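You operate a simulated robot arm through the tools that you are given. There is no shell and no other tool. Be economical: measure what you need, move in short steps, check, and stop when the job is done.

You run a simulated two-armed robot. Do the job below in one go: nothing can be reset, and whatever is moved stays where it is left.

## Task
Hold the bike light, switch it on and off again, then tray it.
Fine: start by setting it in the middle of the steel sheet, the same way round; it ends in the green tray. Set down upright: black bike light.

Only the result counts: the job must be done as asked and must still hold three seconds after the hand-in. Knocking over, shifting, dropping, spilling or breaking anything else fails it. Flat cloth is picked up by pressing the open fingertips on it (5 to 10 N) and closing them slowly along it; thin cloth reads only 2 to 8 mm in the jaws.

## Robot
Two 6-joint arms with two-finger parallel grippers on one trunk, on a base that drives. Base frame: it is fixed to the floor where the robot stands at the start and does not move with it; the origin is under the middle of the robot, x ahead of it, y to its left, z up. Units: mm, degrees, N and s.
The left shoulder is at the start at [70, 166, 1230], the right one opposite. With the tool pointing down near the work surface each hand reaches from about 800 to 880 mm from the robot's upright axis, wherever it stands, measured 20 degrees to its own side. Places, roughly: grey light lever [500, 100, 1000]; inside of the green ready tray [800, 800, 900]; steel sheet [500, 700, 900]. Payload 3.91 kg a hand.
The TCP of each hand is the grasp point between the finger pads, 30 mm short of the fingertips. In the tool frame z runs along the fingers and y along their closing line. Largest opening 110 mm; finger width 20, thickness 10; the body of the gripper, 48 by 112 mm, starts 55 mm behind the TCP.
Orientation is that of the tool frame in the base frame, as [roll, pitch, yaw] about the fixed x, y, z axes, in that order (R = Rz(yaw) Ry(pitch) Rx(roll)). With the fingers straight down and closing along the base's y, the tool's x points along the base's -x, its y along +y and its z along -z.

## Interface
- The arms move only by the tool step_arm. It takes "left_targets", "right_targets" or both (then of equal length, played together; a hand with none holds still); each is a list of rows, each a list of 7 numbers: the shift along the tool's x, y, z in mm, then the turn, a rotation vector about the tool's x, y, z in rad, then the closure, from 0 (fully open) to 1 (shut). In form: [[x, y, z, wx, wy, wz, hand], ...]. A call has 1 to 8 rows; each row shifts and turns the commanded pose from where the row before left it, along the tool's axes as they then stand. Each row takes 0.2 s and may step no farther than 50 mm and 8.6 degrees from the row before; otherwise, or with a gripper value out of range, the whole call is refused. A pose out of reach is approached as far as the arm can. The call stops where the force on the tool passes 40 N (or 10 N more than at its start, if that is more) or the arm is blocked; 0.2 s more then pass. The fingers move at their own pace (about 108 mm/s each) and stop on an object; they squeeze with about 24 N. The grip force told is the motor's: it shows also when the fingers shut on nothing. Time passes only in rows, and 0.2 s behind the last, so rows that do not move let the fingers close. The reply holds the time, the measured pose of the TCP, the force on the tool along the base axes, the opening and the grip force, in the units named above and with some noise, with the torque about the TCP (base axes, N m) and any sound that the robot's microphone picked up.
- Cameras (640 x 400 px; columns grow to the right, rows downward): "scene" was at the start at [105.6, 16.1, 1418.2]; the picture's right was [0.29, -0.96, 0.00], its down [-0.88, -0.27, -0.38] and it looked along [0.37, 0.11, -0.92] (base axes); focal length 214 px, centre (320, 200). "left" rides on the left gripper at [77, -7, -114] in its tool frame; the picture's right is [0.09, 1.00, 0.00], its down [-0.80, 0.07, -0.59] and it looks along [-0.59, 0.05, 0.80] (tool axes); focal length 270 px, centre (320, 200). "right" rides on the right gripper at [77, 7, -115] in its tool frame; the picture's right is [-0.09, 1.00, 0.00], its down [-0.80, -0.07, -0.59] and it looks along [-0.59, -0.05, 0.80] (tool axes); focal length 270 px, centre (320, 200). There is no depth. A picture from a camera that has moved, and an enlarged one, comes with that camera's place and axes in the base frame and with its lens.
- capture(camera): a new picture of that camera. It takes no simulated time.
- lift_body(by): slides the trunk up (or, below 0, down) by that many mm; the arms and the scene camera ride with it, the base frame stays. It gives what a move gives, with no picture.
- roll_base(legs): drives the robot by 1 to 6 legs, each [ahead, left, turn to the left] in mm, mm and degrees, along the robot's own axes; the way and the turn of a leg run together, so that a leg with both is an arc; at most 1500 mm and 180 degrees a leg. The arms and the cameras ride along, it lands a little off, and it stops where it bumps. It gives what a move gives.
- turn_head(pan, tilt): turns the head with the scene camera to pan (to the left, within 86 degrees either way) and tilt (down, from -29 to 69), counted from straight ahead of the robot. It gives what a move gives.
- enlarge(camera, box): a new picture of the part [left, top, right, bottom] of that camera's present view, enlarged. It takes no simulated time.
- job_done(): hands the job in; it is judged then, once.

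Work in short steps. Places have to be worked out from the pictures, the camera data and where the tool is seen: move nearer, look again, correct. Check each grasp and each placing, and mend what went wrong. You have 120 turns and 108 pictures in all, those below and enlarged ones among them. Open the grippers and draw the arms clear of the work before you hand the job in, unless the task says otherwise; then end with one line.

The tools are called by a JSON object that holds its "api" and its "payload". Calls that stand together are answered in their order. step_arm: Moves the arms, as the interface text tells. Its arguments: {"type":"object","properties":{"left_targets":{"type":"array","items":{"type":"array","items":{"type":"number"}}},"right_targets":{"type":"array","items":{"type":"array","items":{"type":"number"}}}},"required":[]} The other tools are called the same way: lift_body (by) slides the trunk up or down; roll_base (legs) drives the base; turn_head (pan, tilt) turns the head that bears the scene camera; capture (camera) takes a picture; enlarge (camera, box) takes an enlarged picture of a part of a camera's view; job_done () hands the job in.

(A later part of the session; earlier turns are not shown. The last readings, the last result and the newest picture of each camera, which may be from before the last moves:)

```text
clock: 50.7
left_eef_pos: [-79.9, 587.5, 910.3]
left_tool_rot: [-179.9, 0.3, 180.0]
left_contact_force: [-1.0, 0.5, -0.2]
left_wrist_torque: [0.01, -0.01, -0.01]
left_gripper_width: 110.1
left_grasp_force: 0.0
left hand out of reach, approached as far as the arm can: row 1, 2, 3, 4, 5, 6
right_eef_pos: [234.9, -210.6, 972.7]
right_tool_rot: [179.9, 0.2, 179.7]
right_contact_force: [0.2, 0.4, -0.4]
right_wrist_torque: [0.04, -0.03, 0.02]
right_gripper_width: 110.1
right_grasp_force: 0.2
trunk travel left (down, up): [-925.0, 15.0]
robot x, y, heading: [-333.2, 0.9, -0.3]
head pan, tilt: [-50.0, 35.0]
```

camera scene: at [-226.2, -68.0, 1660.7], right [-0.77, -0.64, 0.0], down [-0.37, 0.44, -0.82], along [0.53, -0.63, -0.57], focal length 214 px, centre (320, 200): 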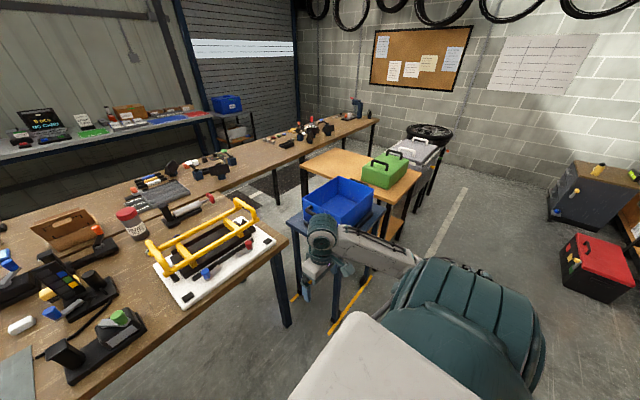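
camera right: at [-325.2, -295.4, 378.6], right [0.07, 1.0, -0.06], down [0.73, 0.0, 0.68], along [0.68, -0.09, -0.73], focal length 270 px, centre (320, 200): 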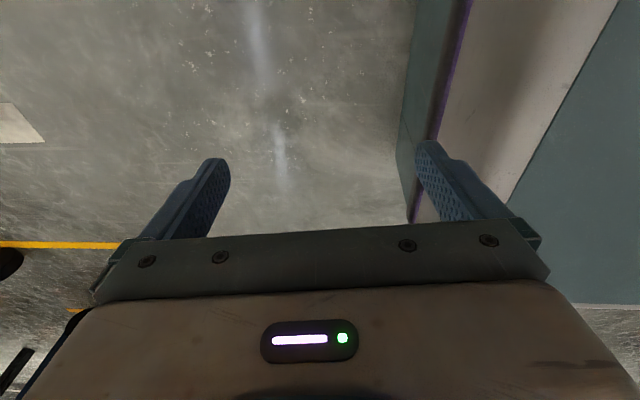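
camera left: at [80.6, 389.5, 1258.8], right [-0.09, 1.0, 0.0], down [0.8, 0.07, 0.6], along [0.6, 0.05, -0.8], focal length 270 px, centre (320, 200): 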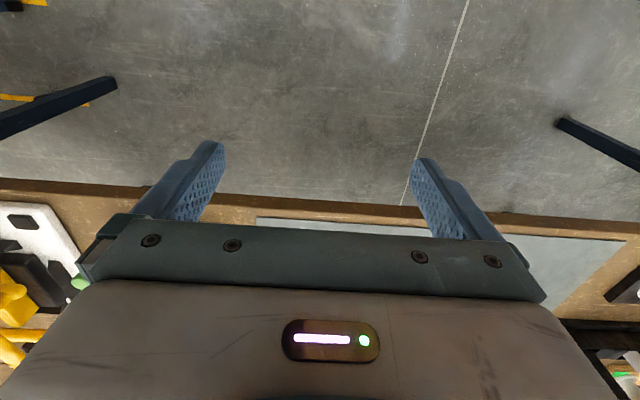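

I stretch the left arm out to its free side until it's nearly straight, then descend along that arc so that the elbow can change over.

{"api": "step_arm", "payload": {"left_targets": [[-15, 35, -15, 0, 0, 0, 0], [-15, 35, -15, 0, 0, 0, 0], [-15, 35, -15, 0, 0, 0, 0], [-15, 35, -15, 0, 0, 0, 0], [-15, 35, -15, 0, 0, 0, 0], [-15, 35, -15, 0, 0, 0, 0], [-15, 35, -15, 0, 0, 0, 0], [-15, 35, -15, 0, 0, 0, 0]]}}

{"api": "step_arm", "payload": {"left_targets": [[0, 5, 40, 0, 0, 0, 0], [0, 0, 40, 0, 0, 0, 0], [0, 0, 40, 0, 0, 0, 0], [0, 0, 40, 0, 0, 0, 0], [0, 0, 40, 0, 0, 0, 0], [0, 0, 40, 0, 0, 0, 0]]}}

{"api": "turn_head", "payload": {"pan": 70, "tilt": 30}}

{"api": "capture", "payload": {"camera": "scene"}}

```text
clock: 52.5
left_eef_pos: [36.5, 821.1, 1001.9]
left_tool_rot: [-179.7, 0.0, 179.9]
left_contact_force: [-0.5, 0.6, -0.2]
left_wrist_torque: [0.02, 0.03, -0.02]
left_gripper_width: 110.1
left_grasp_force: 0.0
left hand out of reach, approached as far as the arm can: row 1, 2, 3
right_eef_pos: [237.6, -209.1, 971.0]
right_tool_rot: [179.8, 0.1, 179.8]
right_contact_force: [-0.1, -0.3, -0.1]
right_wrist_torque: [-0.01, 0.0, -0.02]
right_gripper_width: 110.1
right_grasp_force: 0.0
trunk travel left (down, up): [-925.0, 15.0]
robot x, y, heading: [-335.5, 2.6, 0.0]
head pan, tilt: [-50.0, 35.0]
```

```text
clock: 53.9
left_eef_pos: [35.7, 813.0, 824.2]
left_tool_rot: [-179.9, 0.2, 180.0]
left_contact_force: [-0.1, -0.5, -0.4]
left_wrist_torque: [0.03, -0.02, 0.01]
left_gripper_width: 109.9
left_grasp_force: 0.0
left hand out of reach, approached as far as the arm can: row 5, 6
right_eef_pos: [234.4, -210.5, 973.0]
right_tool_rot: [179.8, 0.2, 179.8]
right_contact_force: [-0.2, 0.1, 0.7]
right_wrist_torque: [0.01, -0.02, 0.0]
right_gripper_width: 110.1
right_grasp_force: 0.1
trunk travel left (down, up): [-925.0, 15.0]
robot x, y, heading: [-333.6, 3.0, 0.0]
head pan, tilt: [-50.0, 35.0]
```

```text
clock: 55.9
left_eef_pos: [35.4, 814.1, 823.8]
left_tool_rot: [-179.9, 0.1, 179.9]
left_contact_force: [-0.9, 0.1, 0.5]
left_wrist_torque: [0.01, 0.01, -0.02]
left_gripper_width: 110.0
left_grasp_force: 0.0
right_eef_pos: [235.7, -210.3, 972.0]
right_tool_rot: [179.8, 0.1, 179.7]
right_contact_force: [0.3, -1.0, -1.1]
right_wrist_torque: [-0.01, 0.01, 0.04]
right_gripper_width: 110.0
right_grasp_force: 0.1
trunk travel left (down, up): [-925.0, 15.0]
robot x, y, heading: [-333.9, 0.6, -0.5]
head pan, tilt: [70.0, 30.0]
```

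```text
88 pictures are left
camera scene: at [-251.7, 84.7, 1668.4], right [0.94, -0.34, 0.0], down [-0.17, -0.47, -0.87], along [0.3, 0.81, -0.5], focal length 214 px, centre (320, 200)
```

scene: 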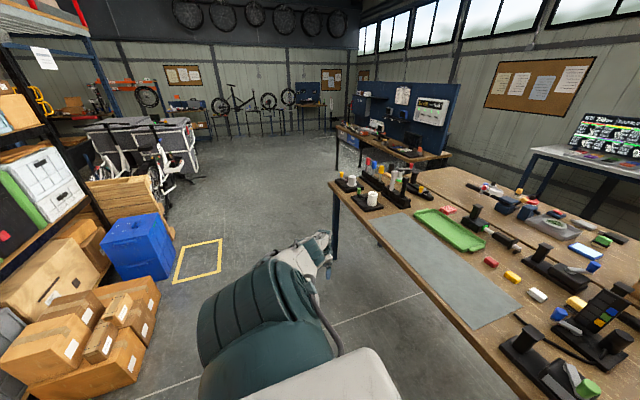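

The arm is straight now. I continue down and inward toward the hanging pose.

{"api": "step_arm", "payload": {"left_targets": [[15, -35, 30, 0, 0, 0, 0], [15, -35, 30, 0, 0, 0, 0], [15, -35, 30, 0, 0, 0, 0], [15, -35, 30, 0, 0, 0, 0], [15, -35, 25, 0, 0, 0, 0], [15, -35, 25, 0, 0, 0, 0], [15, -35, 20, 0, 0, 0, 0], [15, -35, 10, 0, 0, 0, 0]]}}

{"api": "step_arm", "payload": {"left_targets": [[0, -40, 0, 0, 0, 0, 0], [0, -40, 0, 0, 0, 0, 0], [-20, -40, 0, 0, 0, 0, 0], [-30, -20, -20, 0, 0, 0, 0], [-30, -20, -20, 0, 0, 0, 0]]}}

```text
clock: 57.7
left_eef_pos: [-84.4, 534.1, 624.8]
left_tool_rot: [180.0, 0.2, 179.9]
left_contact_force: [0.6, -0.5, -0.2]
left_wrist_torque: [0.02, 0.0, -0.04]
left_gripper_width: 110.0
left_grasp_force: 0.0
right_eef_pos: [234.7, -210.6, 971.6]
right_tool_rot: [179.7, 0.1, 179.8]
right_contact_force: [-0.4, -0.4, -1.0]
right_wrist_torque: [0.02, -0.03, -0.01]
right_gripper_width: 110.0
right_grasp_force: 0.0
trunk travel left (down, up): [-925.0, 15.0]
robot x, y, heading: [-334.6, -2.1, 0.2]
head pan, tilt: [70.0, 30.0]
```

```text
clock: 58.9
left_eef_pos: [-5.6, 375.1, 666.0]
left_tool_rot: [179.9, 0.1, -180.0]
left_contact_force: [-0.2, 0.7, 0.6]
left_wrist_torque: [-0.01, 0.01, -0.01]
left_gripper_width: 110.0
left_grasp_force: 0.0
right_eef_pos: [237.5, -210.8, 969.6]
right_tool_rot: [179.7, 0.2, 179.6]
right_contact_force: [-0.1, 0.5, -0.4]
right_wrist_torque: [-0.02, -0.01, -0.03]
right_gripper_width: 109.8
right_grasp_force: 0.1
trunk travel left (down, up): [-925.0, 15.0]
robot x, y, heading: [-333.4, -3.2, -0.3]
head pan, tilt: [70.0, 30.0]
```

The left arm has changed over freely. Now raise it as I did the right: up, inward, then forward.

{"api": "step_arm", "payload": {"left_targets": [[0, 0, -41, 0, 0, 0, 0], [0, 0, -41, 0, 0, 0, 0], [0, 0, -41, 0, 0, 0, 0], [0, 0, -41, 0, 0, 0, 0], [0, 0, -40, 0, 0, 0, 0], [-25, -32, 0, 0, 0, 0, 0], [-25, -32, 0, 0, 0, 0, 0], [-25, -32, 0, 0, 0, 0, 0]]}}

{"api": "step_arm", "payload": {"left_targets": [[-30, -25, -15, 0, 0, 0, 0], [-35, -25, -25, 0, 0, 0, 0], [-35, -25, -25, 0, 0, 0, 0], [-35, -15, -30, 0, 0, 0, 0], [-30, -10, -35, 0, 0, 0, 0], [-30, 0, -35, 0, 0, 0, 0]]}}

{"api": "capture", "payload": {"camera": "left"}}

```text
clock: 60.7
left_eef_pos: [70.1, 278.8, 869.6]
left_tool_rot: [-179.9, 0.0, 179.9]
left_contact_force: [-0.1, 0.0, 0.2]
left_wrist_torque: [-0.02, -0.05, 0.01]
left_gripper_width: 110.0
left_grasp_force: 0.0
right_eef_pos: [235.9, -208.6, 970.5]
right_tool_rot: [179.7, 0.1, 179.8]
right_contact_force: [0.7, 0.3, -0.3]
right_wrist_torque: [-0.01, 0.0, -0.01]
right_gripper_width: 110.2
right_grasp_force: 0.0
trunk travel left (down, up): [-925.0, 15.0]
robot x, y, heading: [-335.3, -0.5, -0.1]
head pan, tilt: [70.0, 30.0]
```

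```text
clock: 62.1
left_eef_pos: [271.9, 176.8, 1022.0]
left_tool_rot: [-179.8, 0.1, 179.8]
left_contact_force: [0.3, 0.5, -0.1]
left_wrist_torque: [0.02, 0.03, -0.02]
left_gripper_width: 110.0
left_grasp_force: 0.1
left hand out of reach, approached as far as the arm can: row 6
right_eef_pos: [237.0, -209.7, 970.8]
right_tool_rot: [179.8, 0.2, 179.8]
right_contact_force: [0.2, -0.5, -0.5]
right_wrist_torque: [0.0, 0.01, -0.02]
right_gripper_width: 109.8
right_grasp_force: 0.1
trunk travel left (down, up): [-925.0, 15.0]
robot x, y, heading: [-332.7, 1.3, 0.2]
head pan, tilt: [70.0, 30.0]
```

```text
87 pictures are left
camera left: at [195.4, 170.3, 1135.5], right [-0.09, 1.0, 0.0], down [0.8, 0.07, 0.6], along [0.59, 0.05, -0.8], focal length 270 px, centre (320, 200)
```

left: 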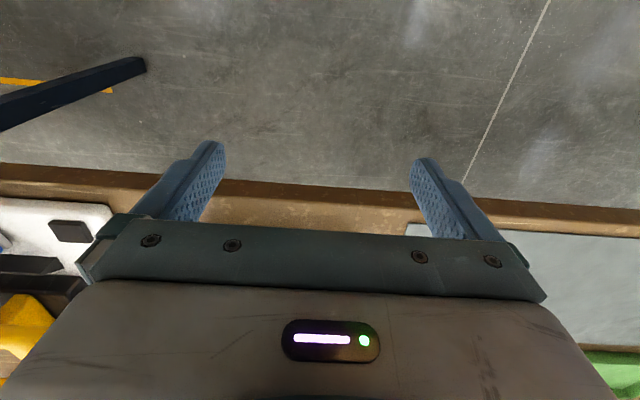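

Now the left hand also reaches the front. I turn the head to the device for a precise enlarged view.

{"api": "turn_head", "payload": {"pan": 15, "tilt": 48}}

{"api": "enlarge", "payload": {"camera": "scene", "box": [180, 60, 420, 210]}}

```text
clock: 63.4
left_eef_pos: [271.0, 175.6, 1021.6]
left_tool_rot: [-179.9, 0.2, 179.9]
left_contact_force: [-0.3, -0.3, -0.6]
left_wrist_torque: [-0.01, 0.04, 0.02]
left_gripper_width: 110.1
left_grasp_force: 0.0
right_eef_pos: [237.4, -209.8, 971.2]
right_tool_rot: [179.8, 0.0, 179.8]
right_contact_force: [-0.8, -0.3, 0.7]
right_wrist_torque: [0.02, -0.01, -0.01]
right_gripper_width: 110.1
right_grasp_force: 0.0
trunk travel left (down, up): [-925.0, 15.0]
robot x, y, heading: [-331.7, 3.4, -0.1]
head pan, tilt: [15.0, 48.0]
```

```text
2.67 times, centred on (300, 135) of scene
camera zoom: at [-206.3, 20.1, 1641.6], right [0.26, -0.97, 0.0], down [-0.72, -0.19, -0.67], along [0.65, 0.17, -0.74], focal length 572 px, centre (373, 373)
```

zoom: 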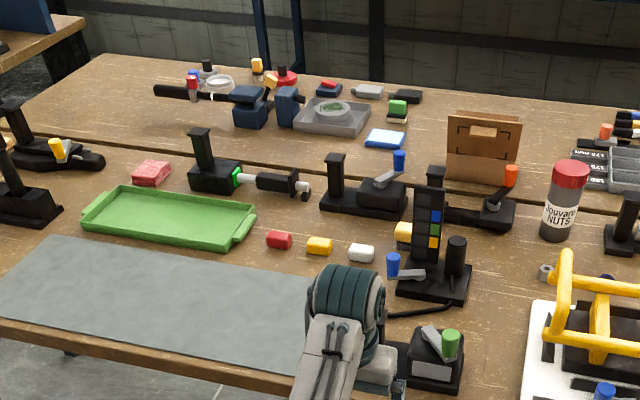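

Triangulating from the first two views gives: table/sheet top z≈884, post cap top centre ≈(480, 202, 995), lever pivot ≈(492,110,965), knob ≈(455,70) up to z≈1005, and the base parallel to y. I move the left hand above the post with the jaw at about 80 mm.

{"api": "step_arm", "payload": {"left_targets": [[-35, 5, -15, 0, 0, 0, 0.27], [-35, 5, -15, 0, 0, 0, 0.27], [-35, 5, -10, 0, 0, 0, 0.27], [-35, 5, 0, 0, 0, 0, 0.27], [-35, 5, 0, 0, 0, 0, 0.27], [-33, 1, 0, 0, 0, 0, 0.27]]}}

{"api": "capture", "payload": {"camera": "left"}}

{"api": "enlarge", "payload": {"camera": "scene", "box": [240, 90, 400, 230]}}

```text
clock: 64.8
left_eef_pos: [479.6, 202.5, 1062.0]
left_tool_rot: [-179.9, 0.1, 179.9]
left_contact_force: [0.3, -0.1, 0.4]
left_wrist_torque: [0.0, -0.02, 0.02]
left_gripper_width: 80.4
left_grasp_force: 0.2
right_eef_pos: [237.8, -210.5, 970.6]
right_tool_rot: [179.8, 0.2, 179.8]
right_contact_force: [-0.8, 0.5, -0.4]
right_wrist_torque: [0.0, 0.01, 0.01]
right_gripper_width: 110.2
right_grasp_force: 0.1
trunk travel left (down, up): [-925.0, 15.0]
robot x, y, heading: [-337.1, 0.3, -0.1]
head pan, tilt: [15.0, 48.0]
```

```text
85 pictures are left
camera left: at [402.7, 195.2, 1176.5], right [-0.09, 1.0, 0.0], down [0.8, 0.07, 0.6], along [0.59, 0.05, -0.8], focal length 270 px, centre (320, 200)
```

left: 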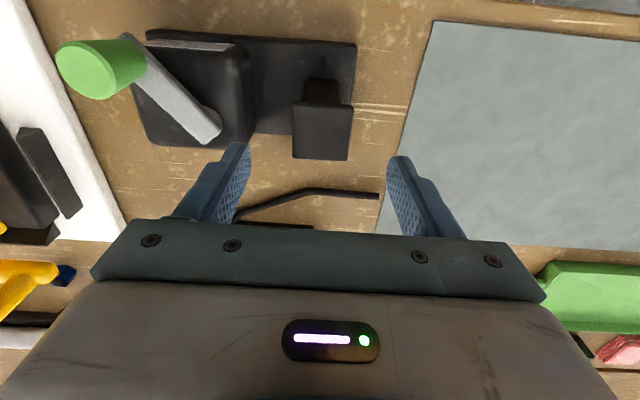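

```text
2.86 times, centred on (320, 160) of scene
camera zoom: at [-205.6, 19.2, 1641.5], right [0.26, -0.97, 0.0], down [-0.72, -0.19, -0.67], along [0.65, 0.17, -0.74], focal length 613 px, centre (320, 314)
```

zoom: 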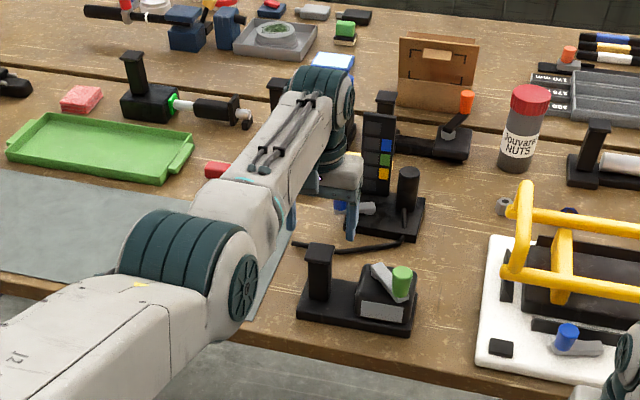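

The left view confirms the cap centre at ≈(477,203). I descend with the fingers on either side of it, down to TCP z≈962.

{"api": "step_arm", "payload": {"left_targets": [[1, 0, 30, 0, 0, 0, 0.27], [1, 0, 30, 0, 0, 0, 0.27], [0, 0, 25, 0, 0, 0, 0.27], [0, 0, 15, 0, 0, 0, 0.27]]}}

{"api": "capture", "payload": {"camera": "left"}}

{"api": "enlarge", "payload": {"camera": "scene", "box": [260, 120, 380, 220]}}

```text
clock: 65.8
left_eef_pos: [458.1, 202.3, 967.5]
left_tool_rot: [-179.9, 0.2, 179.9]
left_contact_force: [0.7, -0.4, 0.7]
left_wrist_torque: [0.01, 0.03, -0.02]
left_gripper_width: 80.7
left_grasp_force: 0.0
left hand out of reach, approached as far as the arm can: row 2, 3
right_eef_pos: [236.8, -210.1, 972.1]
right_tool_rot: [179.8, 0.1, 179.8]
right_contact_force: [0.2, -0.8, 0.2]
right_wrist_torque: [0.0, 0.0, 0.0]
right_gripper_width: 109.8
right_grasp_force: 0.0
trunk travel left (down, up): [-925.0, 15.0]
robot x, y, heading: [-336.3, 1.0, 0.1]
head pan, tilt: [15.0, 48.0]
```

```text
83 pictures are left
camera left: at [381.9, 196.7, 1082.1], right [-0.09, 1.0, 0.0], down [0.8, 0.07, 0.6], along [0.59, 0.05, -0.8], focal length 270 px, centre (320, 200)
```

left: 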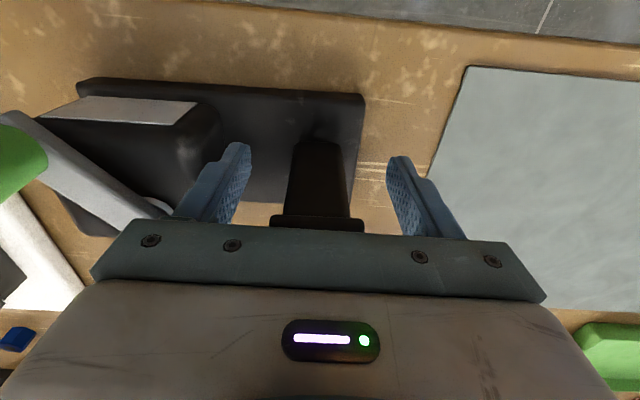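

```text
4.00 times, centred on (320, 170) of scene
camera zoom: at [-206.5, 19.9, 1641.6], right [0.26, -0.97, 0.0], down [-0.72, -0.19, -0.67], along [0.65, 0.17, -0.74], focal length 858 px, centre (320, 320)
```

zoom: 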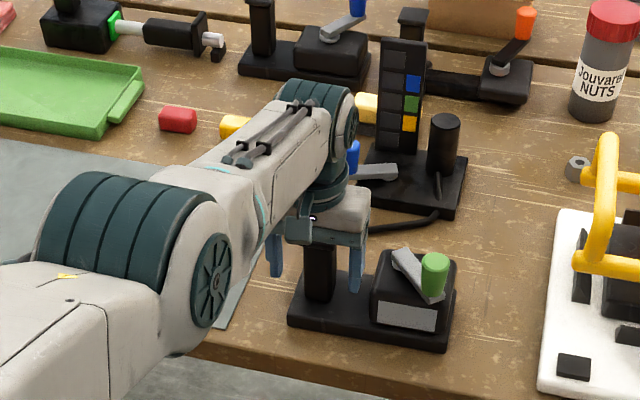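

The hand came down at x≈458, at its reach limit and about 20 mm short. I drive 50 mm forward (the post passes between the open fingers), then trim.

{"api": "roll_base", "payload": {"legs": [[45, 0, 0]]}}

```text
clock: 66.7
left_eef_pos: [495.4, 202.3, 975.3]
left_tool_rot: [-180.0, 0.6, 179.9]
left_contact_force: [-0.6, 0.0, 0.4]
left_wrist_torque: [-0.01, -0.07, -0.02]
left_gripper_width: 80.4
left_grasp_force: 0.0
right_eef_pos: [273.4, -210.5, 975.7]
right_tool_rot: [179.8, 0.6, 179.8]
right_contact_force: [-1.0, -0.5, 0.2]
right_wrist_torque: [0.01, -0.08, -0.01]
right_gripper_width: 110.0
right_grasp_force: 0.1
trunk travel left (down, up): [-925.0, 15.0]
robot x, y, heading: [-291.5, 1.2, 0.1]
head pan, tilt: [15.0, 48.0]
```

The base moved 45 mm. I trim the hand: back about 18 mm in x and down about 12 mm, then read again.

{"api": "step_arm", "payload": {"left_targets": [[10, 0, 5, 0, 0, 0, 0.27], [8, 0, 5, 0, 0, 0, 0.27]]}}

{"api": "capture", "payload": {"camera": "left"}}

```text
clock: 67.3
left_eef_pos: [480.6, 203.5, 960.7]
left_tool_rot: [-179.8, 0.2, 179.9]
left_contact_force: [0.2, 0.8, -0.4]
left_wrist_torque: [0.02, -0.05, -0.02]
left_gripper_width: 80.4
left_grasp_force: 0.1
right_eef_pos: [276.3, -210.5, 974.0]
right_tool_rot: [179.8, 0.3, 179.8]
right_contact_force: [0.7, 0.2, -0.3]
right_wrist_torque: [-0.03, -0.05, -0.01]
right_gripper_width: 110.0
right_grasp_force: 0.1
trunk travel left (down, up): [-925.0, 15.0]
robot x, y, heading: [-290.0, 0.8, -0.2]
head pan, tilt: [15.0, 48.0]
```

```text
81 pictures are left
camera left: at [404.5, 196.4, 1075.0], right [-0.09, 1.0, 0.0], down [0.8, 0.07, 0.6], along [0.6, 0.05, -0.8], focal length 270 px, centre (320, 200)
```

left: 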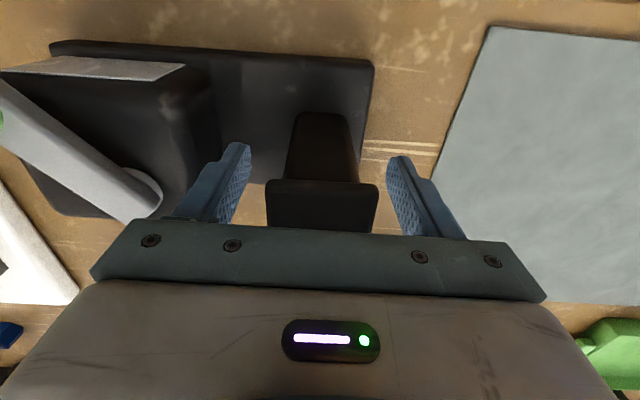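

The fingers straddle the post with the cap between them. I close the jaw.

{"api": "step_arm", "payload": {"left_targets": [[0, 0, 0, 0, 0, 0, 0.5], [0, 0, 0, 0, 0, 0, 0.7], [0, 0, 0, 0, 0, 0, 1], [0, 0, 0, 0, 0, 0, 1]]}}

{"api": "capture", "payload": {"camera": "left"}}

```text
clock: 68.3
left_eef_pos: [485.4, 203.9, 957.6]
left_tool_rot: [-179.9, 0.1, 179.9]
left_contact_force: [0.5, -0.9, -0.1]
left_wrist_torque: [0.13, -0.01, 0.07]
left_gripper_width: 42.0
left_grasp_force: 24.0
right_eef_pos: [280.2, -209.9, 970.6]
right_tool_rot: [179.9, 0.1, 179.9]
right_contact_force: [0.6, -0.4, 0.2]
right_wrist_torque: [-0.01, -0.01, 0.02]
right_gripper_width: 109.8
right_grasp_force: 0.0
trunk travel left (down, up): [-925.0, 15.0]
robot x, y, heading: [-290.3, -0.7, 0.2]
head pan, tilt: [15.0, 48.0]
```

```text
80 pictures are left
camera left: at [408.8, 196.3, 1072.0], right [-0.09, 1.0, 0.0], down [0.8, 0.07, 0.6], along [0.59, 0.05, -0.8], focal length 270 px, centre (320, 200)
```

left: 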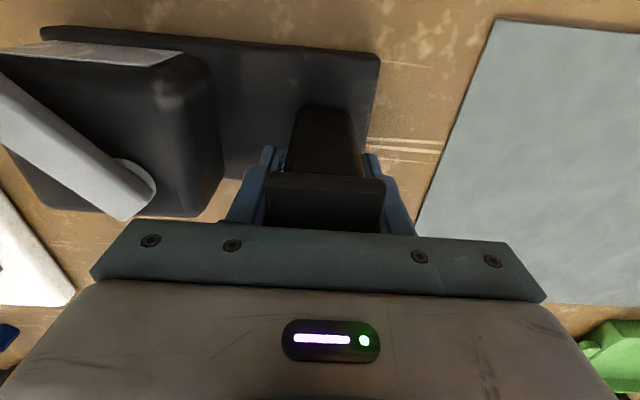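

Gripped firmly at 42 mm (the cap). I lift about 45 mm and check that it hangs level.

{"api": "step_arm", "payload": {"left_targets": [[0, 0, -10, 0, 0, 0, 1], [0, 0, -15, 0, 0, 0, 1], [0, 0, -20, 0, 0, 0, 1], [0, 0, 0, 0, 0, 0, 1]]}}

{"api": "capture", "payload": {"camera": "left"}}

{"api": "enlarge", "payload": {"camera": "scene", "box": [180, 90, 400, 230]}}

```text
clock: 69.3
left_eef_pos: [485.3, 203.8, 1002.0]
left_tool_rot: [-179.8, 0.1, 179.9]
left_contact_force: [-0.2, 0.7, -4.5]
left_wrist_torque: [0.35, -0.03, 0.01]
left_gripper_width: 41.8
left_grasp_force: 24.4
right_eef_pos: [281.5, -210.2, 970.2]
right_tool_rot: [179.8, 0.0, 179.8]
right_contact_force: [0.3, 0.3, -0.9]
right_wrist_torque: [0.0, 0.01, 0.01]
right_gripper_width: 109.9
right_grasp_force: 0.1
trunk travel left (down, up): [-925.0, 15.0]
robot x, y, heading: [-290.8, 0.0, -0.1]
head pan, tilt: [15.0, 48.0]
```

```text
79 pictures are left
camera left: at [409.6, 197.1, 1116.5], right [-0.09, 1.0, 0.0], down [0.8, 0.07, 0.59], along [0.59, 0.05, -0.8], focal length 270 px, centre (320, 200)
```

left: 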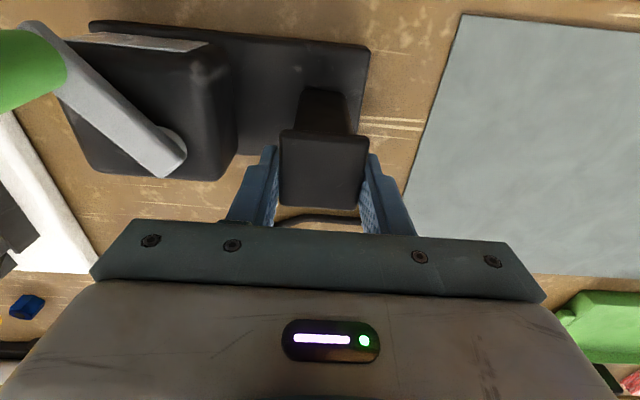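

```text
2.86 times, centred on (290, 160) of scene
camera zoom: at [-160.6, 19.9, 1641.4], right [0.26, -0.97, 0.0], down [-0.72, -0.19, -0.67], along [0.65, 0.17, -0.74], focal length 613 px, centre (406, 314)
```

zoom: 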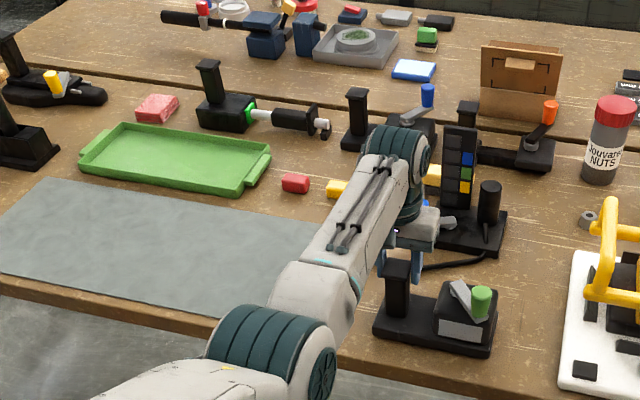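

The cap appears to have slid down in the jaw; the load reads 4.5 N with 0.35 N·m. I zoom in to see whether the base is off the bench.

{"api": "enlarge", "payload": {"camera": "left", "box": [60, 0, 420, 225]}}

{"api": "enlarge", "payload": {"camera": "scene", "box": [300, 170, 370, 220]}}

```text
1.78 times, centred on (240, 112) of left
camera zoom: at [409.6, 197.1, 1116.5], right [-0.09, 1.0, 0.0], down [0.8, 0.07, 0.59], along [0.59, 0.05, -0.8], focal length 480 px, centre (462, 356)
```

zoom: 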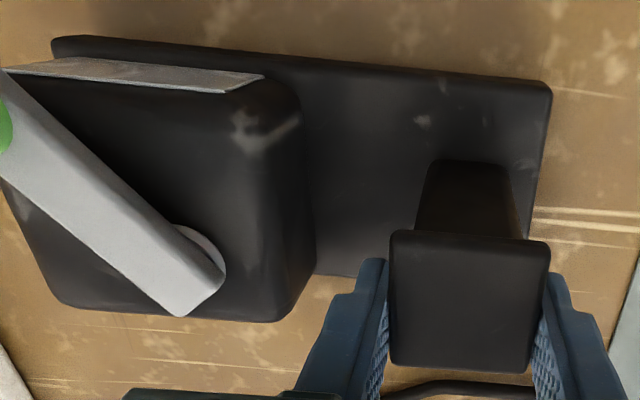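

```text
8.00 times, centred on (335, 195) of scene
camera zoom: at [-160.6, 19.9, 1641.4], right [0.26, -0.97, 0.0], down [-0.72, -0.19, -0.67], along [0.65, 0.17, -0.74], focal length 1716 px, centre (200, 240)
```

zoom: 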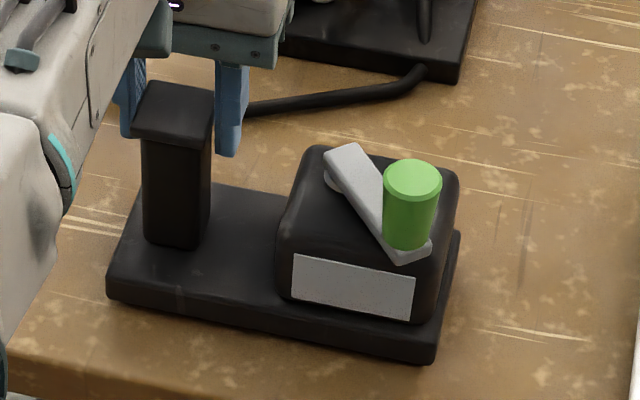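

The base seems still on the bench, so the cap slid through the pads. I raise 6 mm very slowly to see whether it now carries the load or keeps slipping.

{"api": "step_arm", "payload": {"left_targets": [[0, 0, -2, 0, 0, 0, 1], [0, 0, -2, 0, 0, 0, 1], [0, 0, -2, 0, 0, 0, 1]]}}

{"api": "enlarge", "payload": {"camera": "scene", "box": [300, 170, 370, 220]}}

```text
clock: 70.1
left_eef_pos: [484.0, 203.9, 1009.5]
left_tool_rot: [-179.9, 0.1, -180.0]
left_contact_force: [0.1, 1.0, -4.5]
left_wrist_torque: [0.37, -0.04, -0.03]
left_gripper_width: 41.9
left_grasp_force: 23.9
right_eef_pos: [280.7, -210.6, 970.4]
right_tool_rot: [179.8, 0.1, 179.8]
right_contact_force: [-0.3, 0.2, 0.0]
right_wrist_torque: [0.0, 0.01, -0.02]
right_gripper_width: 110.1
right_grasp_force: 0.1
trunk travel left (down, up): [-925.0, 15.0]
robot x, y, heading: [-288.6, 0.5, -0.2]
head pan, tilt: [15.0, 48.0]
```

```text
8.00 times, centred on (335, 195) of scene
camera zoom: at [-161.6, 20.0, 1641.5], right [0.26, -0.97, 0.0], down [-0.72, -0.19, -0.67], along [0.65, 0.17, -0.74], focal length 1716 px, centre (200, 240)
```

zoom: 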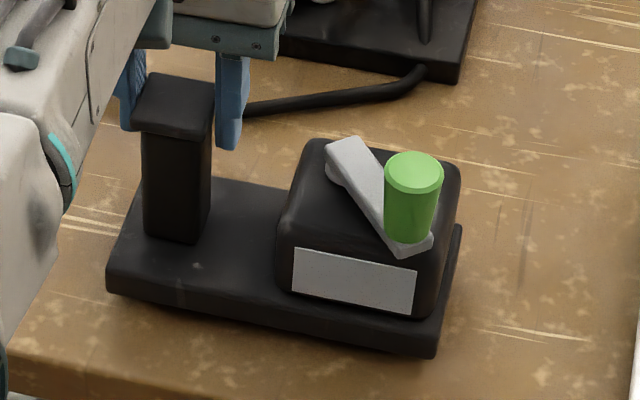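

It now carries the full weight (4.5 N, device off the bench by a few mm), but the cap sits near the fingertips. I set it back down and regrip with the cap centred on the pads.

{"api": "step_arm", "payload": {"left_targets": [[0, 0, 3, 0, 0, 0, 1], [0, 0, 3, 0, 0, 0, 1], [0, 0, 2, 0, 0, 0, 1], [0, 0, 1, 0, 0, 0, 1]]}}

```text
clock: 71.1
left_eef_pos: [485.6, 203.2, 999.6]
left_tool_rot: [-179.9, 0.1, 179.9]
left_contact_force: [-0.4, -0.7, -4.3]
left_wrist_torque: [0.37, -0.05, -0.02]
left_gripper_width: 41.9
left_grasp_force: 24.1
right_eef_pos: [282.1, -210.3, 970.4]
right_tool_rot: [179.8, 0.0, 179.7]
right_contact_force: [0.1, -0.3, 0.1]
right_wrist_torque: [-0.02, -0.02, -0.01]
right_gripper_width: 110.1
right_grasp_force: 0.1
trunk travel left (down, up): [-925.0, 15.0]
robot x, y, heading: [-290.2, 1.8, 0.2]
head pan, tilt: [15.0, 48.0]
```

Still airborne. I keep lowering in small steps until contact.

{"api": "step_arm", "payload": {"left_targets": [[0, 0, 3, 0, 0, 0, 1], [0, 0, 3, 0, 0, 0, 1], [0, 0, 3, 0, 0, 0, 1], [0, 0, 3, 0, 0, 0, 1]]}}

{"api": "step_arm", "payload": {"left_targets": [[0, 0, 3, 0, 0, 0, 1], [0, 0, 3, 0, 0, 0, 1], [0, 0, 3, 0, 0, 0, 1], [0, 0, 3, 0, 0, 0, 1]]}}

{"api": "capture", "payload": {"camera": "left"}}

```text
clock: 72.1
left_eef_pos: [484.0, 203.6, 993.3]
left_tool_rot: [-179.8, 0.6, -180.0]
left_contact_force: [4.5, 6.1, 22.4]
left_wrist_torque: [0.19, -0.22, 0.03]
left_gripper_width: 41.6
left_grasp_force: 24.2
right_eef_pos: [278.0, -210.1, 973.1]
right_tool_rot: [179.8, 0.2, 179.9]
right_contact_force: [0.9, 0.2, -0.3]
right_wrist_torque: [0.0, -0.01, 0.0]
right_gripper_width: 110.1
right_grasp_force: 0.0
trunk travel left (down, up): [-925.0, 15.0]
robot x, y, heading: [-289.5, -0.9, -0.1]
head pan, tilt: [15.0, 48.0]
```

```text
clock: 73.1
left_eef_pos: [480.7, 202.9, 978.9]
left_tool_rot: [-179.9, 0.3, 179.9]
left_contact_force: [-1.1, 2.8, 24.2]
left_wrist_torque: [0.0, 0.03, 0.09]
left_gripper_width: 41.7
left_grasp_force: 23.4
right_eef_pos: [277.5, -210.1, 973.2]
right_tool_rot: [179.8, 0.4, 179.8]
right_contact_force: [0.8, 0.1, -0.2]
right_wrist_torque: [0.02, 0.01, 0.02]
right_gripper_width: 110.2
right_grasp_force: 0.0
trunk travel left (down, up): [-925.0, 15.0]
robot x, y, heading: [-296.3, 1.0, -0.0]
head pan, tilt: [15.0, 48.0]
```

```text
74 pictures are left
camera left: at [404.5, 195.9, 1093.5], right [-0.09, 1.0, 0.0], down [0.8, 0.07, 0.6], along [0.6, 0.05, -0.8], focal length 270 px, centre (320, 200)
```

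left: 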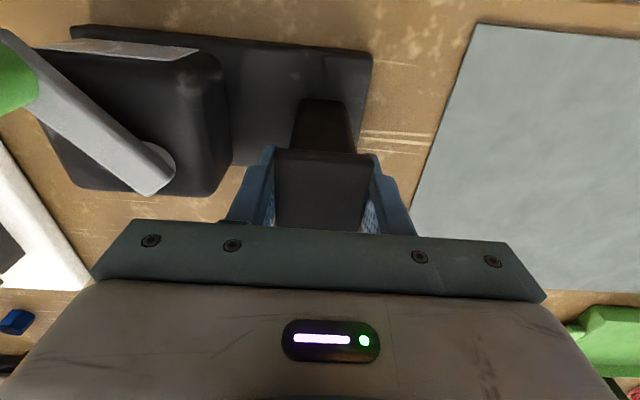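

It touched down at about 994 and then the pads slid down the cap under about 24 N of friction, so the grip friction is good here. The cap is now near the pad centre, so I lift again and check for slip.

{"api": "step_arm", "payload": {"left_targets": [[0, 0, -4, 0, 0, 0, 1], [0, 0, -8, 0, 0, 0, 1], [0, 0, -12, 0, 0, 0, 1], [0, 0, -12, 0, 0, 0, 1], [0, 0, -12, 0, 0, 0, 1], [0, 0, 0, 0, 0, 0, 1]]}}

{"api": "capture", "payload": {"camera": "left"}}

{"api": "enlarge", "payload": {"camera": "scene", "box": [160, 70, 400, 220]}}

```text
clock: 74.5
left_eef_pos: [485.4, 203.9, 1024.3]
left_tool_rot: [-179.9, 0.1, 179.8]
left_contact_force: [-0.4, 0.3, -4.3]
left_wrist_torque: [0.33, -0.08, 0.01]
left_gripper_width: 41.6
left_grasp_force: 23.8
right_eef_pos: [281.5, -210.4, 971.6]
right_tool_rot: [179.8, 0.1, 179.8]
right_contact_force: [-0.2, -0.2, -0.4]
right_wrist_torque: [-0.02, 0.0, 0.02]
right_gripper_width: 110.2
right_grasp_force: 0.1
trunk travel left (down, up): [-925.0, 15.0]
robot x, y, heading: [-288.9, -1.7, -0.1]
head pan, tilt: [15.0, 48.0]
```

```text
73 pictures are left
camera left: at [408.2, 196.8, 1138.0], right [-0.09, 1.0, 0.0], down [0.8, 0.07, 0.6], along [0.59, 0.05, -0.8], focal length 270 px, centre (320, 200)
```

left: 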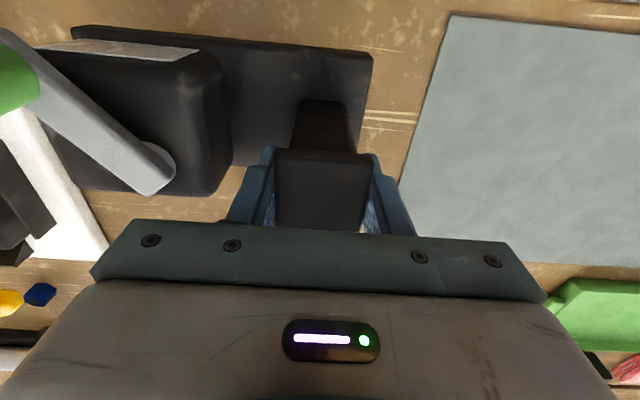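

```text
2.67 times, centred on (280, 145) of scene
camera zoom: at [-161.8, 19.9, 1641.6], right [0.26, -0.97, 0.0], down [-0.72, -0.19, -0.67], along [0.65, 0.17, -0.74], focal length 572 px, centre (427, 347)
```

zoom: 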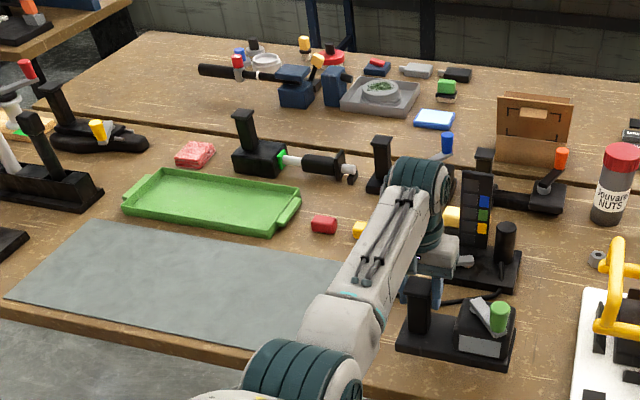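

Secure: held without further slip and hanging level. The sheet centre works out at about (542, 650). I drive left by about 512 mm and then a little forward to bring the device over it.

{"api": "roll_base", "payload": {"legs": [[0, 512, 0], [55, 0, 0]]}}

{"api": "turn_head", "payload": {"pan": 10, "tilt": 52}}

{"api": "capture", "payload": {"camera": "scene"}}

{"api": "capture", "payload": {"camera": "left"}}

```text
clock: 78.0
left_eef_pos: [534.1, 708.7, 1030.5]
left_tool_rot: [-179.9, 0.6, 179.8]
left_contact_force: [-0.6, -0.5, -3.1]
left_wrist_torque: [0.34, -0.07, -0.03]
left_gripper_width: 41.7
left_grasp_force: 23.6
right_eef_pos: [328.6, 295.0, 975.4]
right_tool_rot: [179.7, 0.5, 179.6]
right_contact_force: [-0.5, 0.2, -0.5]
right_wrist_torque: [0.0, -0.06, -0.04]
right_gripper_width: 109.9
right_grasp_force: 0.1
trunk travel left (down, up): [-925.0, 15.0]
robot x, y, heading: [-233.3, 506.2, -0.3]
head pan, tilt: [15.0, 48.0]
```

```text
clock: 78.7
left_eef_pos: [538.2, 707.9, 1026.5]
left_tool_rot: [-179.9, 0.2, 179.6]
left_contact_force: [-0.6, 0.1, -4.4]
left_wrist_torque: [0.36, -0.05, 0.01]
left_gripper_width: 41.8
left_grasp_force: 24.0
right_eef_pos: [331.9, 296.1, 973.6]
right_tool_rot: [179.8, 0.2, 179.5]
right_contact_force: [0.1, -0.2, 0.5]
right_wrist_torque: [0.03, -0.03, 0.0]
right_gripper_width: 110.3
right_grasp_force: 0.1
trunk travel left (down, up): [-925.0, 15.0]
robot x, y, heading: [-232.9, 511.8, -0.2]
head pan, tilt: [10.0, 52.0]
```

```text
71 pictures are left
camera scene: at [-112.7, 519.5, 1636.6], right [0.17, -0.99, 0.0], down [-0.78, -0.13, -0.62], along [0.61, 0.1, -0.79], focal length 214 px, centre (320, 200)
```

scene: 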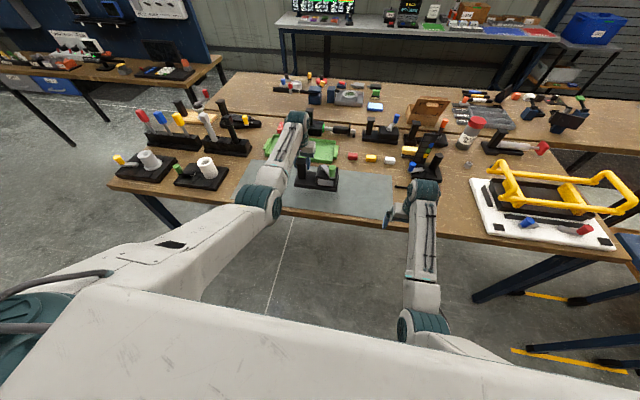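

```text
70 pictures are left
camera left: at [461.3, 702.2, 1139.9], right [-0.08, 1.0, 0.0], down [0.8, 0.07, 0.6], along [0.6, 0.05, -0.8], focal length 270 px, centre (320, 200)
```

left: 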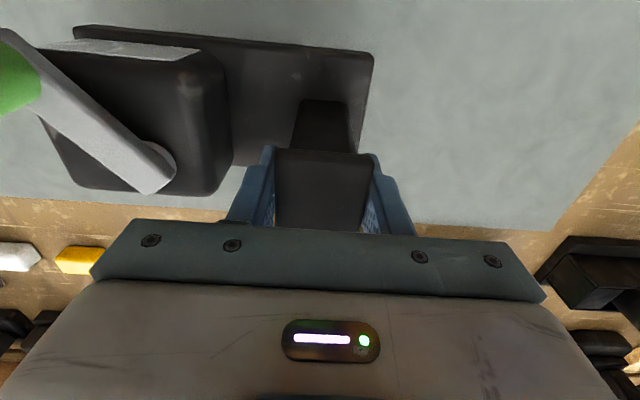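

From this, the sheet's left edge is at y≈1022 and its far edge at x≈675. I enlarge the scene view to confirm the other edges.

{"api": "enlarge", "payload": {"camera": "scene", "box": [220, 100, 420, 225]}}

```text
3.20 times, centred on (320, 162) of scene
camera zoom: at [-112.7, 519.5, 1636.6], right [0.17, -0.99, 0.0], down [-0.78, -0.13, -0.62], along [0.61, 0.1, -0.79], focal length 686 px, centre (320, 320)
```

zoom: 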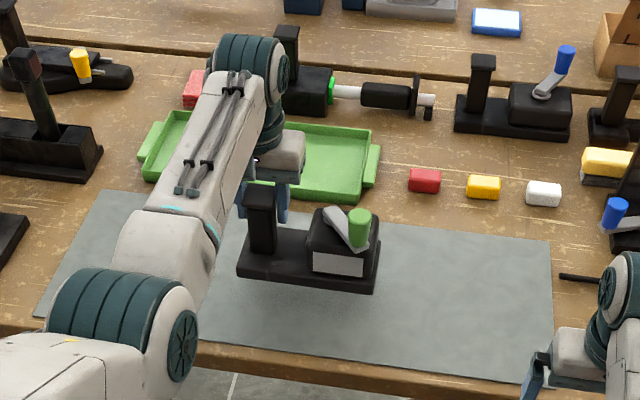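

The sheet spans x 407–676 and y 300–1017, so its centre is (542,659). The device centre is about (−9,−63) from the TCP, so the TCP target is (551,722). I shift there and lower to just above the sheet.

{"api": "step_arm", "payload": {"left_targets": [[-6, 7, 0, 0, 0, 0, 1], [-7, 7, 0, 0, 0, 0, 1], [0, 0, 12, 0, 0, 0, 1], [0, 0, 12, 0, 0, 0, 1], [0, 0, 10, 0, 0, 0, 1], [0, 0, 0, 0, 0, 0, 1]]}}

```text
clock: 80.0
left_eef_pos: [554.5, 723.0, 989.3]
left_tool_rot: [-179.9, 0.1, 179.8]
left_contact_force: [-0.6, -0.5, -3.9]
left_wrist_torque: [0.38, -0.03, -0.03]
left_gripper_width: 42.1
left_grasp_force: 23.7
right_eef_pos: [335.8, 296.1, 970.4]
right_tool_rot: [179.9, 0.1, 179.5]
right_contact_force: [0.4, -0.4, 0.2]
right_wrist_torque: [-0.01, 0.0, 0.02]
right_gripper_width: 110.3
right_grasp_force: 0.0
trunk travel left (down, up): [-925.0, 15.0]
robot x, y, heading: [-235.8, 506.9, -0.4]
head pan, tilt: [10.0, 52.0]
```

I lower the last millimetres slowly until the sheet takes the weight.

{"api": "step_arm", "payload": {"left_targets": [[0, 0, 2, 0, 0, 0, 1], [0, 0, 2, 0, 0, 0, 1], [0, 0, 2, 0, 0, 0, 1], [0, 0, 1, 0, 0, 0, 1]]}}

```text
clock: 81.0
left_eef_pos: [555.3, 721.2, 983.0]
left_tool_rot: [-179.9, 0.3, 179.8]
left_contact_force: [1.2, 1.2, 1.2]
left_wrist_torque: [-0.41, 0.15, 0.1]
left_gripper_width: 41.7
left_grasp_force: 23.8
right_eef_pos: [334.7, 296.5, 970.9]
right_tool_rot: [179.7, 0.2, 179.5]
right_contact_force: [-0.3, 0.1, -0.1]
right_wrist_torque: [-0.02, -0.02, -0.02]
right_gripper_width: 109.9
right_grasp_force: 0.0
trunk travel left (down, up): [-925.0, 15.0]
robot x, y, heading: [-236.9, 507.1, -0.5]
head pan, tilt: [10.0, 52.0]
```

Contact made (force about +1 N). I release to complete the set-down, then check its position.

{"api": "step_arm", "payload": {"left_targets": [[0, 0, 0, 0, 0, 0, 0.5], [0, 0, 0, 0, 0, 0, 0.3], [0, 0, 0, 0, 0, 0, 0.3]]}}

{"api": "capture", "payload": {"camera": "left"}}

{"api": "enlarge", "payload": {"camera": "scene", "box": [220, 100, 420, 225]}}

```text
clock: 81.8
left_eef_pos: [553.7, 722.9, 982.7]
left_tool_rot: [-180.0, 0.0, 179.7]
left_contact_force: [-0.4, -1.4, 1.0]
left_wrist_torque: [0.0, -0.04, 0.0]
left_gripper_width: 77.0
left_grasp_force: 0.2
right_eef_pos: [333.7, 295.4, 970.8]
right_tool_rot: [179.9, 0.0, 179.6]
right_contact_force: [-0.6, 0.4, 0.3]
right_wrist_torque: [0.01, -0.02, 0.01]
right_gripper_width: 110.1
right_grasp_force: 0.2
trunk travel left (down, up): [-925.0, 15.0]
robot x, y, heading: [-235.2, 509.8, -0.4]
head pan, tilt: [10.0, 52.0]
```

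```text
68 pictures are left
camera left: at [477.1, 716.3, 1097.2], right [-0.08, 1.0, 0.0], down [0.8, 0.07, 0.6], along [0.59, 0.05, -0.8], focal length 270 px, centre (320, 200)
```

left: 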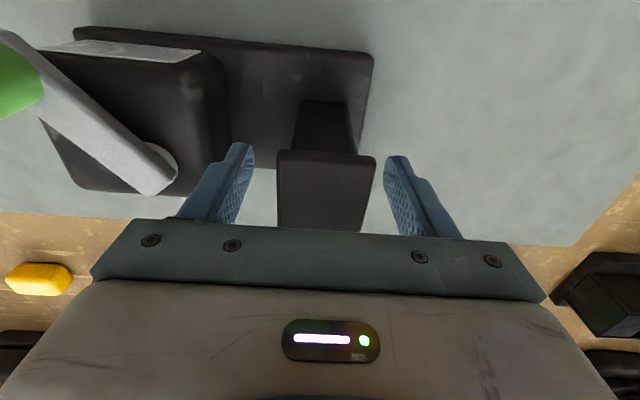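

```text
3.20 times, centred on (320, 162) of scene
camera zoom: at [-109.0, 520.0, 1636.2], right [0.17, -0.99, 0.0], down [-0.78, -0.13, -0.62], along [0.61, 0.1, -0.79], focal length 686 px, centre (320, 320)
```

zoom: 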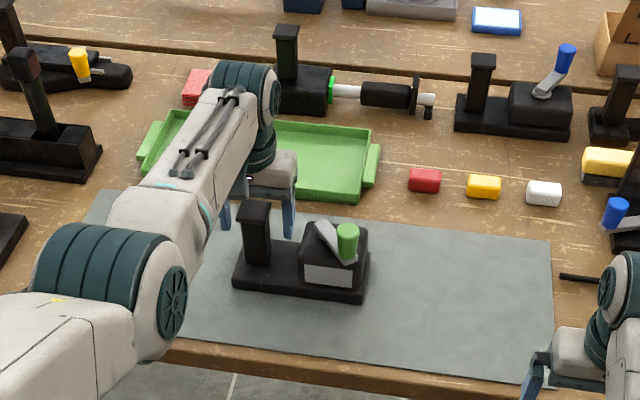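

The device stands at centre ≈(546,660), the same way round, in the middle of the sheet. To let both hands reach it, I lift the open left hand clear and shift the base left by about 140 mm and 20 mm forward.

{"api": "step_arm", "payload": {"left_targets": [[0, 0, -20, 0, 0, 0, 0.3], [0, 0, -25, 0, 0, 0, 0.3], [0, 0, -25, 0, 0, 0, 0.3]]}}

{"api": "roll_base", "payload": {"legs": [[0, 145, 0], [22, 0, 0]]}}

```text
clock: 82.7
left_eef_pos: [552.0, 722.7, 1053.3]
left_tool_rot: [-179.9, 0.1, 179.8]
left_contact_force: [-0.4, -0.1, 1.0]
left_wrist_torque: [0.02, 0.01, -0.02]
left_gripper_width: 76.9
left_grasp_force: 0.1
right_eef_pos: [335.3, 296.0, 970.5]
right_tool_rot: [179.8, 0.2, 179.7]
right_contact_force: [-0.1, -0.1, 0.0]
right_wrist_torque: [0.04, -0.01, -0.01]
right_gripper_width: 110.0
right_grasp_force: 0.0
trunk travel left (down, up): [-925.0, 15.0]
robot x, y, heading: [-230.0, 509.1, -0.3]
head pan, tilt: [10.0, 52.0]
```

```text
clock: 84.4
left_eef_pos: [570.1, 868.5, 1057.0]
left_tool_rot: [180.0, 0.4, 179.6]
left_contact_force: [-0.1, 0.4, -0.8]
left_wrist_torque: [-0.02, -0.04, 0.0]
left_gripper_width: 76.8
left_grasp_force: 0.0
right_eef_pos: [353.7, 440.3, 974.4]
right_tool_rot: [179.8, 0.5, 179.5]
right_contact_force: [-1.7, -0.2, 1.1]
right_wrist_torque: [0.0, -0.03, -0.01]
right_gripper_width: 110.2
right_grasp_force: 0.1
trunk travel left (down, up): [-925.0, 15.0]
robot x, y, heading: [-208.3, 653.0, -0.3]
head pan, tilt: [10.0, 52.0]
```

I bring the left hand back above the cap and look.

{"api": "step_arm", "payload": {"left_targets": [[6, -37, 0, 0, 0, 0, 0.3], [6, -37, 0, 0, 0, 0, 0.3], [6, -37, 0, 0, 0, 0, 0.3], [4, -35, 0, 0, 0, 0, 0.3], [0, 0, 0, 0, 0, 0, 0.3]]}}

{"api": "capture", "payload": {"camera": "left"}}

```text
clock: 85.6
left_eef_pos: [551.2, 720.8, 1053.0]
left_tool_rot: [-179.8, 0.3, 179.8]
left_contact_force: [-0.2, 0.4, 0.0]
left_wrist_torque: [0.01, -0.01, 0.02]
left_gripper_width: 76.9
left_grasp_force: 0.0
right_eef_pos: [357.0, 442.0, 970.5]
right_tool_rot: [179.8, 0.0, 179.5]
right_contact_force: [-0.3, -0.1, 0.2]
right_wrist_torque: [0.0, -0.03, -0.01]
right_gripper_width: 110.0
right_grasp_force: 0.1
trunk travel left (down, up): [-925.0, 15.0]
robot x, y, heading: [-210.9, 654.4, -0.4]
head pan, tilt: [10.0, 52.0]
```

```text
66 pictures are left
camera left: at [475.4, 714.6, 1167.3], right [-0.08, 1.0, 0.0], down [0.8, 0.07, 0.6], along [0.59, 0.05, -0.8], focal length 270 px, centre (320, 200)
```

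left: 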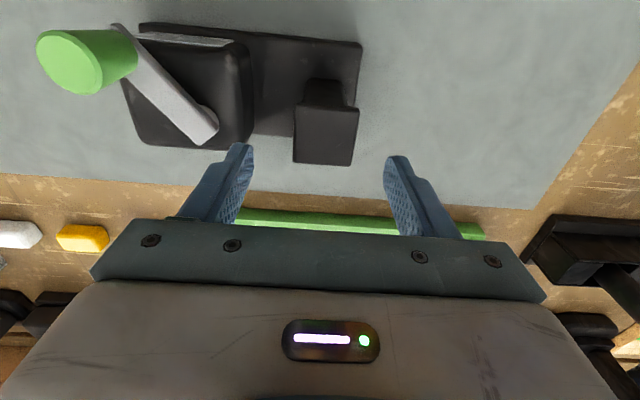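

The cap reads (548,724) and the knob top ≈(514,592,1019), pivot ≈(561,631). I lower the left hand and grip the cap to hold the light.

{"api": "step_arm", "payload": {"left_targets": [[2, 2, 25, 0, 0, 0, 0.3], [0, 0, 25, 0, 0, 0, 0.3], [0, 0, 20, 0, 0, 0, 0.3], [0, 0, 0, 0, 0, 0, 0.6], [0, 0, 0, 0, 0, 0, 1], [0, 0, 0, 0, 0, 0, 1]]}}

```text
clock: 87.0
left_eef_pos: [549.7, 723.7, 984.6]
left_tool_rot: [-179.9, 0.1, 179.8]
left_contact_force: [0.4, 0.9, 0.2]
left_wrist_torque: [0.09, -0.28, 0.13]
left_gripper_width: 41.8
left_grasp_force: 23.9
right_eef_pos: [358.2, 441.5, 971.2]
right_tool_rot: [179.8, 0.1, 179.6]
right_contact_force: [0.3, -0.2, 0.9]
right_wrist_torque: [-0.05, 0.02, 0.01]
right_gripper_width: 110.1
right_grasp_force: 0.0
trunk travel left (down, up): [-925.0, 15.0]
robot x, y, heading: [-215.8, 650.1, -0.2]
head pan, tilt: [10.0, 52.0]
```

Held. Now I turn the right hand 90° counter-clockwise so it closes along x, with its camera on the side away from the left hand.

{"api": "step_arm", "payload": {"right_targets": [[0, 0, 0, 0, 0, -0.143, 0], [0, 0, 0, 0, 0, -0.143, 0], [0, 0, 0, 0, 0, -0.143, 0], [0, 0, 0, 0, 0, -0.143, 0], [0, 0, 0, 0, 0, -0.143, 0], [0, 0, 0, 0, 0, -0.143, 0], [0, 0, 0, 0, 0, -0.143, 0], [0, 0, 0, 0, 0, -0.143, 0]]}}

{"api": "step_arm", "payload": {"right_targets": [[0, 0, 0, 0, 0, -0.143, 0], [0, 0, 0, 0, 0, -0.143, 0], [0, 0, 0, 0, 0, -0.141, 0], [0, -20, -40, 0, 0, 0, 0], [0, -25, -40, 0, 0, 0, 0]]}}

{"api": "capture", "payload": {"camera": "right"}}

```text
clock: 88.8
left_eef_pos: [549.8, 722.5, 983.1]
left_tool_rot: [-180.0, 0.2, 179.7]
left_contact_force: [1.2, 0.7, -0.1]
left_wrist_torque: [-0.02, -0.13, 0.06]
left_gripper_width: 41.8
left_grasp_force: 24.2
right_eef_pos: [358.3, 441.6, 971.2]
right_tool_rot: [-179.9, 0.1, -114.7]
right_contact_force: [-0.3, -0.4, 0.3]
right_wrist_torque: [0.01, 0.01, -0.01]
right_gripper_width: 109.9
right_grasp_force: 0.0
trunk travel left (down, up): [-925.0, 15.0]
robot x, y, heading: [-213.9, 653.3, -0.3]
head pan, tilt: [10.0, 52.0]
```

```text
clock: 90.0
left_eef_pos: [551.3, 722.3, 984.3]
left_tool_rot: [-179.9, 0.2, 179.7]
left_contact_force: [0.3, -0.1, -0.6]
left_wrist_torque: [0.05, 0.11, -0.01]
left_gripper_width: 41.7
left_grasp_force: 24.3
right_eef_pos: [413.9, 443.3, 1030.3]
right_tool_rot: [-179.9, 0.1, -90.4]
right_contact_force: [-0.2, -0.1, 0.3]
right_wrist_torque: [0.01, 0.01, -0.03]
right_gripper_width: 110.0
right_grasp_force: 0.0
right hand out of reach, approached as far as the arm can: row 5
trunk travel left (down, up): [-925.0, 15.0]
robot x, y, heading: [-212.5, 652.7, -0.3]
head pan, tilt: [10.0, 52.0]
```

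```text
65 pictures are left
camera right: at [405.6, 365.4, 1144.1], right [-1.0, 0.09, 0.0], down [0.07, 0.8, 0.6], along [0.06, 0.59, -0.8], focal length 270 px, centre (320, 200)
```

right: 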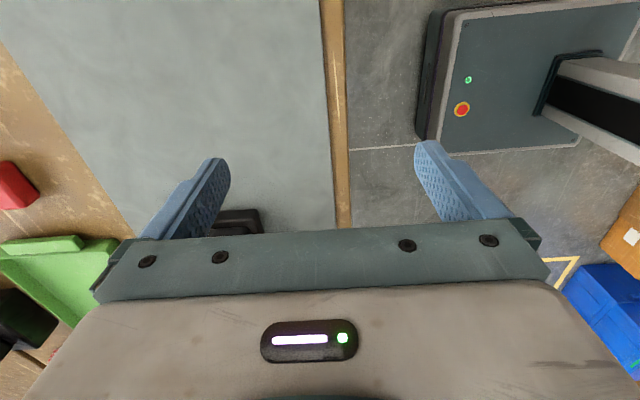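

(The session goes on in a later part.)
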